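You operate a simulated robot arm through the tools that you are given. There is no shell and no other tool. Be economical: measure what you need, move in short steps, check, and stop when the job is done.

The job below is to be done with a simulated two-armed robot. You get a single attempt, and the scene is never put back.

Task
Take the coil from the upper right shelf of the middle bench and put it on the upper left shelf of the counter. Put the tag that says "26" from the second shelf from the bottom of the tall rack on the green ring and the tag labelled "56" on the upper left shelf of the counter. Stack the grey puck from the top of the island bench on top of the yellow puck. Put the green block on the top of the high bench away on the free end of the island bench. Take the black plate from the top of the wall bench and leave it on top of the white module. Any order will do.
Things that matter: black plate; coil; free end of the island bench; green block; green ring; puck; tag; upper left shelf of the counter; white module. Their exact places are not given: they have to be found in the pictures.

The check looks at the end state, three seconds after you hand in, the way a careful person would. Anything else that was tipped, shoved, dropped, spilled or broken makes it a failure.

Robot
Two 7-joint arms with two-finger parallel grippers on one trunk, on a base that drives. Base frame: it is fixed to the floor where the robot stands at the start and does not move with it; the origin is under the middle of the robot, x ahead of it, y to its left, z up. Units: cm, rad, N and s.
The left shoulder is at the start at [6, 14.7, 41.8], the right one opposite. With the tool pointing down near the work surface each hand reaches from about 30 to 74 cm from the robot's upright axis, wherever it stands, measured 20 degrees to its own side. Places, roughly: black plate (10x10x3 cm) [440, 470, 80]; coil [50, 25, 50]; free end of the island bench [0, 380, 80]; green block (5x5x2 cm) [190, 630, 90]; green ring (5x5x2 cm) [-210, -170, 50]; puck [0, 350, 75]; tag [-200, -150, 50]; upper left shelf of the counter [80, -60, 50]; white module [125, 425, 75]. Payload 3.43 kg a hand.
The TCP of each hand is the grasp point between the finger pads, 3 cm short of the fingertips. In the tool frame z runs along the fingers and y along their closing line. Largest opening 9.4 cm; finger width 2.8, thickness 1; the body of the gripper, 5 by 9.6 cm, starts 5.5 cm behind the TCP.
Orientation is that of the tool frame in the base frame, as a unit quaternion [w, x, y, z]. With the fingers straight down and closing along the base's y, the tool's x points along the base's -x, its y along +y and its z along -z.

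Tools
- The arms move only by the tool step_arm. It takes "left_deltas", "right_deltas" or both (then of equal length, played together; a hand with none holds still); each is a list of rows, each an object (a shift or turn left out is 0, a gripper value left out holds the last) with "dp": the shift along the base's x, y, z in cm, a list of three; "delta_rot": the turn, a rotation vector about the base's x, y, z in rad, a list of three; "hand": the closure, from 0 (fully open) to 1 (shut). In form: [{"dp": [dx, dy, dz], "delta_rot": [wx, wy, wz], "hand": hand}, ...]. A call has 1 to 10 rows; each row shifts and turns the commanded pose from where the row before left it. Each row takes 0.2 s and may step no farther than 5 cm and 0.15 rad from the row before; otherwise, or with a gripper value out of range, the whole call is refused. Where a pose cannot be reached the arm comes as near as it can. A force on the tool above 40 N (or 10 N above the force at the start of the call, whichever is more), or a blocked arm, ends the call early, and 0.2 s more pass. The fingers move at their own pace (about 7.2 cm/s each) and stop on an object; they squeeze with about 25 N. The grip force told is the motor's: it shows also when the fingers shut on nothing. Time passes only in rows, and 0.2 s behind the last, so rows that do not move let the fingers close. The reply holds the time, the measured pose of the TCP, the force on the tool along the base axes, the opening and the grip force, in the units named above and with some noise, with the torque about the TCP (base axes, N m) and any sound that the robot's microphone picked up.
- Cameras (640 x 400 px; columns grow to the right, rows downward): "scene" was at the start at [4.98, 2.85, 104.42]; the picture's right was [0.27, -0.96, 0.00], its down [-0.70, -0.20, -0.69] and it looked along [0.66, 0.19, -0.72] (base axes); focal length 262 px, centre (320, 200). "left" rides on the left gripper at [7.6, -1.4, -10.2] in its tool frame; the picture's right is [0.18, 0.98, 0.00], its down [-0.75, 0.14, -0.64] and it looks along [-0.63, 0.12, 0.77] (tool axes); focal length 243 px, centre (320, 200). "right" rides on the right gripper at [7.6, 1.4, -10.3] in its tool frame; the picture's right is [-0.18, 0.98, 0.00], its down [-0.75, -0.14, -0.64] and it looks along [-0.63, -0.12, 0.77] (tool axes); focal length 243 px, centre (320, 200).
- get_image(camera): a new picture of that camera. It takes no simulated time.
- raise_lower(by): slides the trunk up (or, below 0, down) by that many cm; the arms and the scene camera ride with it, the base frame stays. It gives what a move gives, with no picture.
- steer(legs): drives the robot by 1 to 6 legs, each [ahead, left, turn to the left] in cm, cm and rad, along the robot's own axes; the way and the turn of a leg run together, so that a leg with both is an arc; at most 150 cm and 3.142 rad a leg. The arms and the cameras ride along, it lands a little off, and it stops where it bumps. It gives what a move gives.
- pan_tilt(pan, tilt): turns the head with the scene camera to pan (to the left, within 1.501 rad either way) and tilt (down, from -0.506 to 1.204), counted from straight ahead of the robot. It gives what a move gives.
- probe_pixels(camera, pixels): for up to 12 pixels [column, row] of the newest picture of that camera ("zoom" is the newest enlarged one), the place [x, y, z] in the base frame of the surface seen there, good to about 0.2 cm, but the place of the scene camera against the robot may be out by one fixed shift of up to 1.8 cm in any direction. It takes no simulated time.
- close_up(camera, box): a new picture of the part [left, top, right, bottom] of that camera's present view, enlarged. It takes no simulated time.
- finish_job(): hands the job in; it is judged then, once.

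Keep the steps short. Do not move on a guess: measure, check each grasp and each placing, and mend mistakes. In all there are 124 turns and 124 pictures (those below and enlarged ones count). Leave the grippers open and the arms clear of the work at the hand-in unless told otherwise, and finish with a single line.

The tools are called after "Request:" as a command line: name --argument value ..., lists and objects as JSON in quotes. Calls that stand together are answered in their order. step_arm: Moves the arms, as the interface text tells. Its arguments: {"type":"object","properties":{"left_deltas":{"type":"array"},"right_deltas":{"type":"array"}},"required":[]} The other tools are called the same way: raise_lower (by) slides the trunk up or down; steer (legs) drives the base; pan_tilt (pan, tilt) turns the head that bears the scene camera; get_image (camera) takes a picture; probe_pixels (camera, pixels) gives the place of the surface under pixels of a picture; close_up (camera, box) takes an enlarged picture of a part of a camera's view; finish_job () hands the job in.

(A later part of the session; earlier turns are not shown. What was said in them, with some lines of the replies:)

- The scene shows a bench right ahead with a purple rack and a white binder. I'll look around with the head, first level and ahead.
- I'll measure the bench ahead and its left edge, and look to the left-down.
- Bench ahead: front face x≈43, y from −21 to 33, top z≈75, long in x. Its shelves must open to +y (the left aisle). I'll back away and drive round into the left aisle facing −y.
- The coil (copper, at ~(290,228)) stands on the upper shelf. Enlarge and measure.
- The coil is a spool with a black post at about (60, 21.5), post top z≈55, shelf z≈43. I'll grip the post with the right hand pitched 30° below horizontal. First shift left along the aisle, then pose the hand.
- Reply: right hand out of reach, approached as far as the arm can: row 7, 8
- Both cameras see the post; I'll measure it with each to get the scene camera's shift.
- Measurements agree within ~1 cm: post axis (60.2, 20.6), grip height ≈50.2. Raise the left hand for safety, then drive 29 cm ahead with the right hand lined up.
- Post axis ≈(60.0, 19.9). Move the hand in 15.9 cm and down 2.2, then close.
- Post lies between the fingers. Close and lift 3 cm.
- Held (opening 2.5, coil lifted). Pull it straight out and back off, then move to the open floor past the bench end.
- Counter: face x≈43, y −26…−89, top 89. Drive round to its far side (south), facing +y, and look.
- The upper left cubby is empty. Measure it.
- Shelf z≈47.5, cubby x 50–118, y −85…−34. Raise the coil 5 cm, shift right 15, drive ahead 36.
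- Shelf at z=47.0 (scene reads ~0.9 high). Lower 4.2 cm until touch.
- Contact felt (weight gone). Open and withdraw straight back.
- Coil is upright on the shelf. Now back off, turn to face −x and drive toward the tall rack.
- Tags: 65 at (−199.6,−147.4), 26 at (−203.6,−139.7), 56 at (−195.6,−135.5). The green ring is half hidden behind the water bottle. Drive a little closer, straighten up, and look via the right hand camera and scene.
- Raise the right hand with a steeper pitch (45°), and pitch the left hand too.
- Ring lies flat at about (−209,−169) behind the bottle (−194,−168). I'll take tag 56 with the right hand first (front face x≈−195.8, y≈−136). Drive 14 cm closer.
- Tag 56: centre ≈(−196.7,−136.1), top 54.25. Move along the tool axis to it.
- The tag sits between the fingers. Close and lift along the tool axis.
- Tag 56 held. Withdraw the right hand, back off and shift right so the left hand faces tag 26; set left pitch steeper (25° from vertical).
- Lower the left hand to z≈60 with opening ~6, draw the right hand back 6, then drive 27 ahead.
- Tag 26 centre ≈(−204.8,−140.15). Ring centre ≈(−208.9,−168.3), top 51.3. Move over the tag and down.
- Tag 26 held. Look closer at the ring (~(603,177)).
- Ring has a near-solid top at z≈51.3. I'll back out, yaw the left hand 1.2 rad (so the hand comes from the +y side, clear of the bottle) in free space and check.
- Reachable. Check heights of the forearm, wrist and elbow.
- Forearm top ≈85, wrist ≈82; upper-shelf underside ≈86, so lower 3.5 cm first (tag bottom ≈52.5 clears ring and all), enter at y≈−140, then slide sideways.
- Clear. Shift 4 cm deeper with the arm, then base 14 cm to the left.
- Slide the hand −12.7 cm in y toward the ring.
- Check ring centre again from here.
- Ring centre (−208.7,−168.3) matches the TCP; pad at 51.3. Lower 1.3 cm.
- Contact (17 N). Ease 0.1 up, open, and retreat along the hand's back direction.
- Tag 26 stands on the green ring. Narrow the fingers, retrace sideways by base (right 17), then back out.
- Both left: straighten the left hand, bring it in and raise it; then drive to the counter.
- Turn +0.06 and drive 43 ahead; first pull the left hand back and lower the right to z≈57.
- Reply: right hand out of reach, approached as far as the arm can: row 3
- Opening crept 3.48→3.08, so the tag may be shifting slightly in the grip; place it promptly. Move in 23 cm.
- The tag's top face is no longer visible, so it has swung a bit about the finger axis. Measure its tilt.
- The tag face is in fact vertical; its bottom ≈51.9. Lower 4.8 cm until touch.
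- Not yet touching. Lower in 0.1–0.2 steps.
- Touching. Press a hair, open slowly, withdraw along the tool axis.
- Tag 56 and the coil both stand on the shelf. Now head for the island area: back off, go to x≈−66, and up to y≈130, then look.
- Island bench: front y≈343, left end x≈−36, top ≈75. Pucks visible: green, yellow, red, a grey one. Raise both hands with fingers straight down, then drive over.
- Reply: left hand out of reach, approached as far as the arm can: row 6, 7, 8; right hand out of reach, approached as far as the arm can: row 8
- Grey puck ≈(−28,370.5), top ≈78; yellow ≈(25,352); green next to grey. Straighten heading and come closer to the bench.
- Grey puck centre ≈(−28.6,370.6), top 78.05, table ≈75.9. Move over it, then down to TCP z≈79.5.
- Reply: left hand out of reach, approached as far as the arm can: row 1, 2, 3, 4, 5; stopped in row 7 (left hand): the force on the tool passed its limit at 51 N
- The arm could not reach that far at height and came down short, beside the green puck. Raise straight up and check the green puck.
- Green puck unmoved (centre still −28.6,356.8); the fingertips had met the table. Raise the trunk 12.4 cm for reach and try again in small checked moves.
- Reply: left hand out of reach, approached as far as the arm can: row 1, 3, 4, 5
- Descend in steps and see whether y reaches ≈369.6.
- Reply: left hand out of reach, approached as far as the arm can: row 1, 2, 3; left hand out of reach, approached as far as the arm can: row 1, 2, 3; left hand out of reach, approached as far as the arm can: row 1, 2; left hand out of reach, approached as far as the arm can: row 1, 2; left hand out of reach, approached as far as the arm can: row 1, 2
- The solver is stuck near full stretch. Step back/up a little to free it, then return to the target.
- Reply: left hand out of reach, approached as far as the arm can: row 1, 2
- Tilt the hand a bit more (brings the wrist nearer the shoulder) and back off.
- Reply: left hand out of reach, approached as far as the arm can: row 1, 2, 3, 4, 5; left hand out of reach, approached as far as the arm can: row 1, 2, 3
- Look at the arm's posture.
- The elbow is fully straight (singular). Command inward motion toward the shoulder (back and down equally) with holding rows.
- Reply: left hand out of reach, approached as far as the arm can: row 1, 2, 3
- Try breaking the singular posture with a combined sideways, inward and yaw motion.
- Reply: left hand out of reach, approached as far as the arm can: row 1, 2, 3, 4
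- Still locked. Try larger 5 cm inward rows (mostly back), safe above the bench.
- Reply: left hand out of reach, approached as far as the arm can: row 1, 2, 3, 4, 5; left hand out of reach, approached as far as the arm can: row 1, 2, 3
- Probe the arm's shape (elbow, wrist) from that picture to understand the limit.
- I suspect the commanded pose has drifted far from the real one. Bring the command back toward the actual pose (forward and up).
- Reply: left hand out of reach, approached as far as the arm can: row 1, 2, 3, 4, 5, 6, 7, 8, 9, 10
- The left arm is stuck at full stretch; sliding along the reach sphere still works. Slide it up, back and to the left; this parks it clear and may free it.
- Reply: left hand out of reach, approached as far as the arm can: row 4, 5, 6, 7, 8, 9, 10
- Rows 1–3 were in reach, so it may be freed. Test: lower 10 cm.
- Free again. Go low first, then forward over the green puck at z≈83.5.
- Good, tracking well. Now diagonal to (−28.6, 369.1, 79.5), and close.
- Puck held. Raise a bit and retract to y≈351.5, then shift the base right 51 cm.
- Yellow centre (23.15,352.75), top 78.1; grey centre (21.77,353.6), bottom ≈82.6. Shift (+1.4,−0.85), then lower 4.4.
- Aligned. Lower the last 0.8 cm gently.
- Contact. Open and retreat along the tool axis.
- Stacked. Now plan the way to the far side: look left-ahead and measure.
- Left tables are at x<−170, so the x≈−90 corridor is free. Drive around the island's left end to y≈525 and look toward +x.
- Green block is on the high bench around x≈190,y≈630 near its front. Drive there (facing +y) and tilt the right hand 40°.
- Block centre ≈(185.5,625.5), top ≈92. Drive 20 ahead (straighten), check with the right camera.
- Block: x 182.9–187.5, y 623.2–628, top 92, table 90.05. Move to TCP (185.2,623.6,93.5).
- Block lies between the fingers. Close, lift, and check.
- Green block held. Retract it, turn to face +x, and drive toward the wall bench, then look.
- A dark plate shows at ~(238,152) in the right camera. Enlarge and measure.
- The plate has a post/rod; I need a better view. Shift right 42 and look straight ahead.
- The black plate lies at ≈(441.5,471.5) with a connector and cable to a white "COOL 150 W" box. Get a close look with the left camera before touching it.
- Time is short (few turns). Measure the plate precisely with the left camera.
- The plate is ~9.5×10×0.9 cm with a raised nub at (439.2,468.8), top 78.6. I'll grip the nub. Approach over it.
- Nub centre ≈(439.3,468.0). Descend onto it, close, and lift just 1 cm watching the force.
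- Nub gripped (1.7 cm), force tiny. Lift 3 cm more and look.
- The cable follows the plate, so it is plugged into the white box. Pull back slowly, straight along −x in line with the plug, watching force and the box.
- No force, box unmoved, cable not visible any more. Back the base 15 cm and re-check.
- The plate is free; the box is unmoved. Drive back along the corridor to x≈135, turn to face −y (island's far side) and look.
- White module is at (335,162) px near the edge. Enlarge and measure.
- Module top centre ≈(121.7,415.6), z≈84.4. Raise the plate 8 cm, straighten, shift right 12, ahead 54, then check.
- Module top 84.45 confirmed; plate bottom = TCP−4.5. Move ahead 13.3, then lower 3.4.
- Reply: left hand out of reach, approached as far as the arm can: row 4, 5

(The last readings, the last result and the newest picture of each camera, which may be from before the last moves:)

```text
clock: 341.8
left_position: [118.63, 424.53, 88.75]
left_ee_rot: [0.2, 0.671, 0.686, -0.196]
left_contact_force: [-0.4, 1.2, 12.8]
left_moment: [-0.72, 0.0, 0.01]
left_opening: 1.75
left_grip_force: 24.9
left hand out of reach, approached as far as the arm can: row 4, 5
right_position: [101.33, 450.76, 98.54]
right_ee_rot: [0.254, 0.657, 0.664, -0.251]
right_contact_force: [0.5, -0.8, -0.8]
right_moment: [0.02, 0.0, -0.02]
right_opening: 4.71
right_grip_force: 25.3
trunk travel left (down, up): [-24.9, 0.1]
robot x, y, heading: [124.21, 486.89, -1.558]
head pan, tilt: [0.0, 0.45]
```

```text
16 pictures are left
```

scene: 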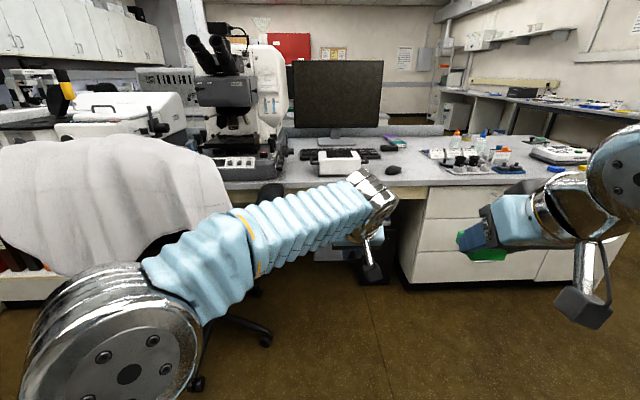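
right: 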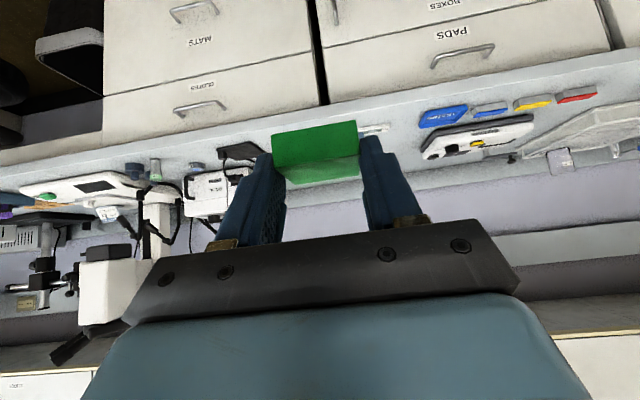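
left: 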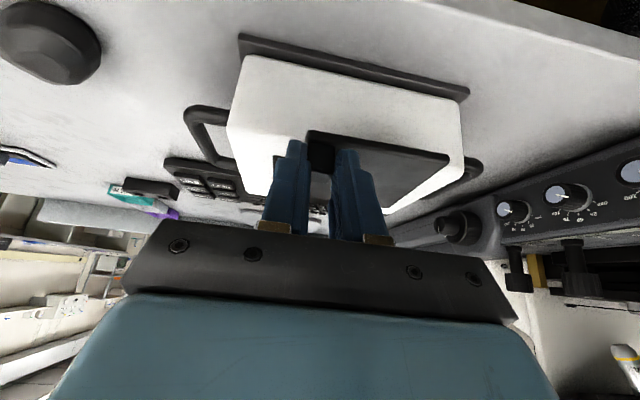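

Plate already touches but overhangs ~2.5 cm. Lift 1.5, drive 4 cm ahead, and lower again.

Request:
step_arm --left_deltas '[{"dp": [0, 0.4, 0.8]}, {"dp": [0, 0.4, 0.8]}, {"dp": [-0.3, 0.2, 0]}]'

Request:
steer --legs '[[5, 0, 0]]'

Request:
step_arm --left_deltas '[{"dp": [0, 0, -0.6]}, {"dp": [0, 0, -0.5]}, {"dp": [0, 0, -0.2]}, {"dp": [0, 0, 0]}]'

Request:
get_image --camera "left"

```text
clock: 342.6
left_position: [118.43, 425.5, 90.17]
left_ee_rot: [0.198, 0.673, 0.686, -0.193]
left_contact_force: [0.4, -0.2, -0.1]
left_moment: [0.03, 0.01, 0.02]
left_opening: 1.71
left_grip_force: 24.7
right_position: [101.39, 450.73, 98.43]
right_ee_rot: [0.254, 0.657, 0.664, -0.251]
right_contact_force: [1.1, -0.6, -1.0]
right_moment: [0.06, -0.05, -0.04]
right_opening: 4.75
right_grip_force: 24.4
trunk travel left (down, up): [-24.9, 0.1]
robot x, y, heading: [124.58, 487.13, -1.561]
head pan, tilt: [0.0, 0.45]
```

```text
clock: 343.5
left_position: [118.33, 420.33, 90.19]
left_ee_rot: [0.2, 0.673, 0.686, -0.193]
left_contact_force: [0.3, 0.8, 0.1]
left_moment: [0.02, 0.03, 0.01]
left_opening: 1.74
left_grip_force: 24.6
right_position: [101.33, 445.72, 98.46]
right_ee_rot: [0.253, 0.657, 0.664, -0.251]
right_contact_force: [-0.6, 0.2, -0.5]
right_moment: [0.0, -0.04, 0.02]
right_opening: 4.74
right_grip_force: 25.1
trunk travel left (down, up): [-24.9, 0.1]
robot x, y, heading: [124.97, 481.88, -1.554]
head pan, tilt: [0.0, 0.45]
```

```text
clock: 344.5
left_position: [118.38, 420.46, 88.93]
left_ee_rot: [0.199, 0.672, 0.686, -0.195]
left_contact_force: [-1.6, 1.3, 9.1]
left_moment: [-0.11, 0.09, 0.0]
left_opening: 1.72
left_grip_force: 24.9
right_position: [101.31, 445.64, 98.43]
right_ee_rot: [0.255, 0.657, 0.664, -0.251]
right_contact_force: [0.9, -0.5, -0.4]
right_moment: [0.01, -0.01, 0.0]
right_opening: 4.71
right_grip_force: 24.8
trunk travel left (down, up): [-24.9, 0.1]
robot x, y, heading: [124.64, 482.12, -1.562]
head pan, tilt: [0.0, 0.45]
```

```text
15 pictures are left
```

left: 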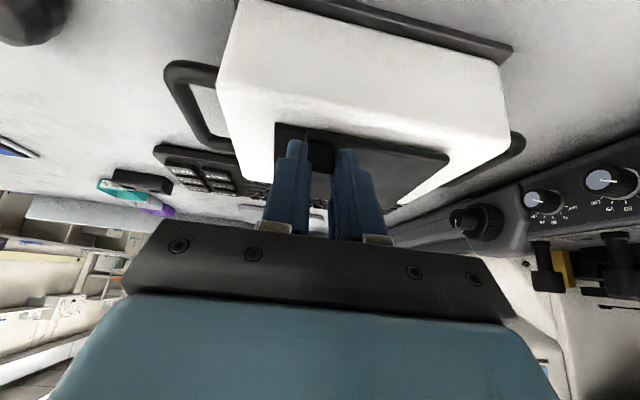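

Plate is centred on the module. Open, retreat up/back, tuck the left hand, and check.

Request:
step_arm --left_deltas '[{"dp": [0, 0, 0.1], "hand": 0.7}, {"hand": 0.5}, {"hand": 0.45}, {"dp": [0, 0.7, 1]}, {"dp": [0, 1.2, 1.8]}, {"dp": [0, 1.5, 1.5]}, {"dp": [0, 3, 0.5]}, {"dp": [1, 4, 0]}, {"dp": [1.5, 4, 0]}, {"dp": [1.5, 4, 0]}]'

Request:
get_image --camera "left"

Request:
step_arm --left_deltas '[{"dp": [1.5, 3, 0], "hand": 0}, {"dp": [1.5, 3, 0]}, {"dp": [1.5, 1, 0]}]'

Request:
steer --legs '[[-50, 0, 0], [0, -150, 0], [0, -63, 0], [137, 0, 0]]'

```text
clock: 346.7
left_position: [122.62, 439.04, 93.69]
left_ee_rot: [0.199, 0.673, 0.685, -0.194]
left_contact_force: [0.0, -0.4, 0.4]
left_moment: [0.02, 0.0, -0.02]
left_opening: 5.17
left_grip_force: 0.0
right_position: [101.4, 445.58, 98.46]
right_ee_rot: [0.254, 0.657, 0.664, -0.25]
right_contact_force: [0.2, 1.1, -0.9]
right_moment: [0.03, -0.01, 0.04]
right_opening: 4.71
right_grip_force: 25.3
trunk travel left (down, up): [-24.9, 0.1]
robot x, y, heading: [124.94, 481.77, -1.558]
head pan, tilt: [0.0, 0.45]
```

```text
14 pictures are left
```

left: 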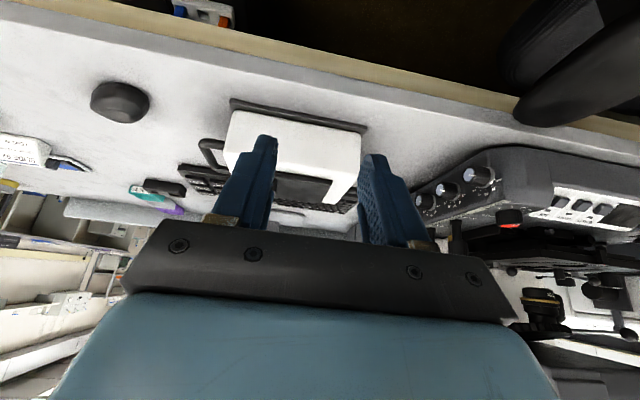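

```text
clock: 347.5
left_position: [127.1, 445.96, 93.9]
left_ee_rot: [0.2, 0.672, 0.686, -0.194]
left_contact_force: [0.3, -0.3, 0.0]
left_moment: [0.0, 0.02, 0.03]
left_opening: 9.39
left_grip_force: 0.0
right_position: [101.29, 445.57, 98.38]
right_ee_rot: [0.254, 0.657, 0.664, -0.251]
right_contact_force: [-0.3, 0.5, -0.4]
right_moment: [0.03, -0.02, -0.02]
right_opening: 4.72
right_grip_force: 25.3
trunk travel left (down, up): [-24.9, 0.1]
robot x, y, heading: [124.43, 482.22, -1.554]
head pan, tilt: [0.0, 0.45]
```

```text
clock: 367.0
left_position: [-75.72, 353.59, 94.0]
left_ee_rot: [0.201, 0.667, 0.691, -0.192]
left_contact_force: [0.0, 0.4, -1.9]
left_moment: [-0.01, 0.01, 0.0]
left_opening: 9.4
left_grip_force: 0.1
right_position: [-101.37, 353.03, 98.38]
right_ee_rot: [0.256, 0.652, 0.669, -0.249]
right_contact_force: [0.1, 0.5, -0.7]
right_moment: [0.01, 0.03, 0.01]
right_opening: 4.74
right_grip_force: 24.8
trunk travel left (down, up): [-24.9, 0.1]
robot x, y, heading: [-78.5, 389.79, -1.54]
head pan, tilt: [0.0, 0.45]
```

Plate stays on the module. Turn to face +x at the island's left end and bring the block over the free end.

Request:
steer --legs '[[0, 0, 1.54]]'

Request:
step_arm --right_deltas '[{"dp": [2.8, 0.7, -0.7]}, {"dp": [2.8, 0.7, -0.7]}, {"dp": [2.8, 0.7, -0.7]}, {"dp": [2.8, 0.7, -0.7]}, {"dp": [2.8, 0.7, -0.7]}, {"dp": [2.8, 0.7, -1]}, {"dp": [2.8, 0.7, -1]}, {"dp": [2.8, 0.7, -1]}, {"dp": [2.8, 0.5, -1]}]'

Request:
get_image --camera "right"

Request:
get_image --camera "scene"

```text
clock: 371.2
left_position: [-42.39, 391.89, 93.84]
left_ee_rot: [0.278, -0.008, 0.961, 0.003]
left_contact_force: [-0.7, 0.0, 0.6]
left_moment: [0.01, -0.01, 0.04]
left_opening: 9.41
left_grip_force: 0.1
right_position: [-42.18, 366.31, 98.33]
right_ee_rot: [0.355, -0.004, 0.935, 0.002]
right_contact_force: [0.3, -0.4, 0.1]
right_moment: [0.0, 0.01, 0.03]
right_opening: 4.7
right_grip_force: 25.4
trunk travel left (down, up): [-24.9, 0.1]
robot x, y, heading: [-78.63, 389.64, 0.014]
head pan, tilt: [0.0, 0.45]
```

```text
clock: 373.2
left_position: [-42.4, 391.92, 93.85]
left_ee_rot: [0.278, -0.009, 0.961, 0.004]
left_contact_force: [-0.2, -0.1, 0.3]
left_moment: [0.01, 0.0, 0.01]
left_opening: 9.42
left_grip_force: 0.0
right_position: [-17.16, 372.42, 90.81]
right_ee_rot: [0.356, -0.004, 0.934, 0.001]
right_contact_force: [-0.1, 0.0, -1.8]
right_moment: [0.01, 0.02, -0.01]
right_opening: 4.74
right_grip_force: 25.0
trunk travel left (down, up): [-24.9, 0.1]
robot x, y, heading: [-78.56, 389.46, 0.008]
head pan, tilt: [0.0, 0.45]
```

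```text
13 pictures are left
```

right: 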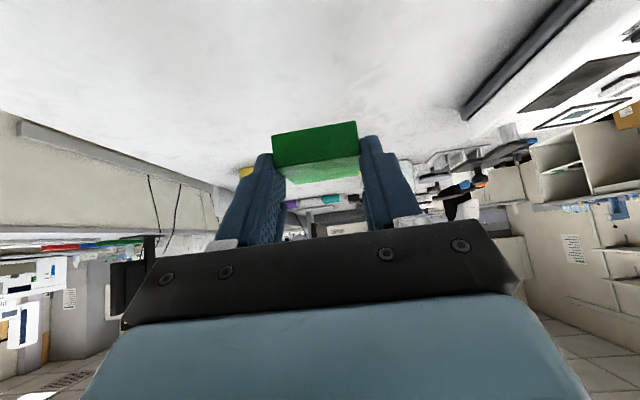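

```text
12 pictures are left
```

scene: 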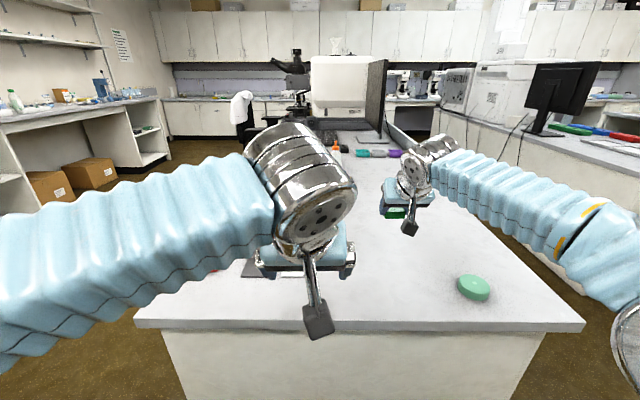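

The spot below (≈(−15,372)) is clear. Lower to the bench until contact.

Request:
step_arm --right_deltas '[{"dp": [0.5, 0, -2.5]}, {"dp": [0.5, 0, -2.5]}, {"dp": [0.5, 0, -2.5]}, {"dp": [0, 0, -2]}, {"dp": [0, 0, -1]}, {"dp": [0, 0, -0.5]}, {"dp": [0, 0, -0.3]}, {"dp": [0, 0, -0.2]}, {"dp": [0, 0, 0]}]'

Request:
get_image --camera "right"

```text
clock: 375.2
left_position: [-42.41, 391.83, 93.86]
left_ee_rot: [0.278, -0.009, 0.96, 0.003]
left_contact_force: [0.3, -0.2, -0.4]
left_moment: [0.0, 0.02, -0.01]
left_opening: 9.4
left_grip_force: 0.0
right_position: [-15.41, 372.43, 79.37]
right_ee_rot: [0.356, -0.005, 0.935, 0.002]
right_contact_force: [-0.3, -0.2, -0.3]
right_moment: [-0.01, -0.01, 0.01]
right_opening: 4.74
right_grip_force: 25.2
trunk travel left (down, up): [-24.9, 0.1]
robot x, y, heading: [-78.24, 389.7, 0.011]
head pan, tilt: [0.0, 0.45]
```

```text
11 pictures are left
```

right: 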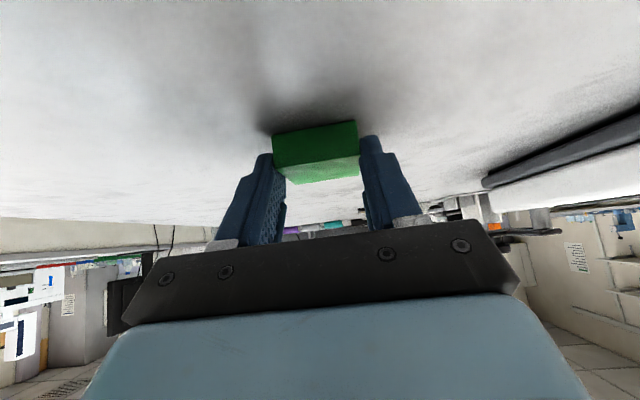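

Almost touching. Lower a last 0.2, open, retreat along the tool axis, and raise.

Request:
step_arm --right_deltas '[{"dp": [0, 0, -0.1]}, {"dp": [0, 0, -0.1]}, {"hand": 0.3}, {"hand": 0.1}, {"hand": 0}, {"dp": [-1, 0, 1.1]}, {"dp": [-2, 0, 2.4]}, {"dp": [-2.5, 0, 3]}, {"dp": [-2.5, 0, 3]}, {"dp": [-3, 0, 3]}]'

Request:
get_image --camera "right"

Request:
steer --legs '[[-35, 0, 0]]'

Request:
get_image --camera "scene"

```text
clock: 377.4
left_position: [-42.26, 391.98, 93.94]
left_ee_rot: [0.278, -0.007, 0.961, 0.003]
left_contact_force: [0.1, 0.7, 0.3]
left_moment: [-0.01, 0.01, 0.0]
left_opening: 9.4
left_grip_force: 0.1
right_position: [-26.26, 372.27, 91.71]
right_ee_rot: [0.356, -0.005, 0.934, 0.003]
right_contact_force: [-0.1, 0.9, 0.4]
right_moment: [0.02, 0.03, 0.01]
right_opening: 9.42
right_grip_force: 0.1
trunk travel left (down, up): [-24.9, 0.1]
robot x, y, heading: [-78.42, 389.73, 0.01]
head pan, tilt: [0.0, 0.45]
```

```text
10 pictures are left
```

right: 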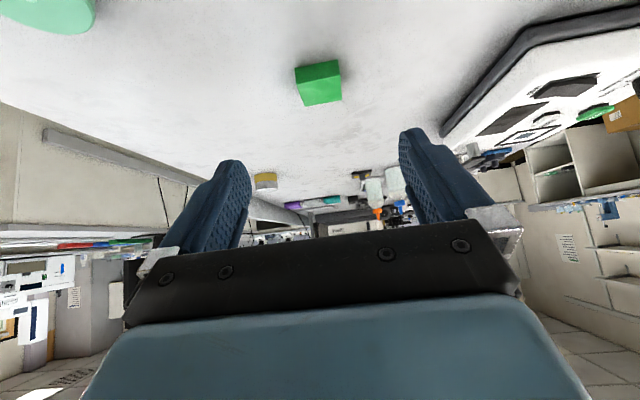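

```text
clock: 379.7
left_position: [-77.2, 391.64, 93.9]
left_ee_rot: [0.278, -0.009, 0.961, 0.003]
left_contact_force: [0.4, 0.2, -0.1]
left_moment: [0.0, -0.02, -0.02]
left_opening: 9.39
left_grip_force: 0.0
right_position: [-61.25, 372.07, 91.65]
right_ee_rot: [0.356, -0.004, 0.934, 0.002]
right_contact_force: [-1.1, 0.7, 0.0]
right_moment: [-0.03, 0.0, -0.03]
right_opening: 9.4
right_grip_force: 0.2
trunk travel left (down, up): [-24.9, 0.1]
robot x, y, heading: [-113.36, 389.65, 0.011]
head pan, tilt: [0.0, 0.45]
```

```text
9 pictures are left
```

scene: 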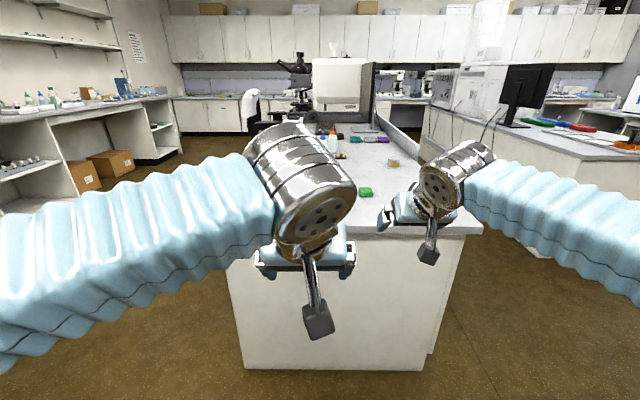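

The green block sits on the bench's free end and the puck stack is still standing. Both hands are open and clear of the work, so I'm handing in.

Request:
finish_job

```text
The job is handed in.
```

I finished every item and handed the job in; one thing to know is that the black plate's cable came loose from the white "COOL 150 W" box on the wall bench when I pulled the plate away, though the box itself did not move.
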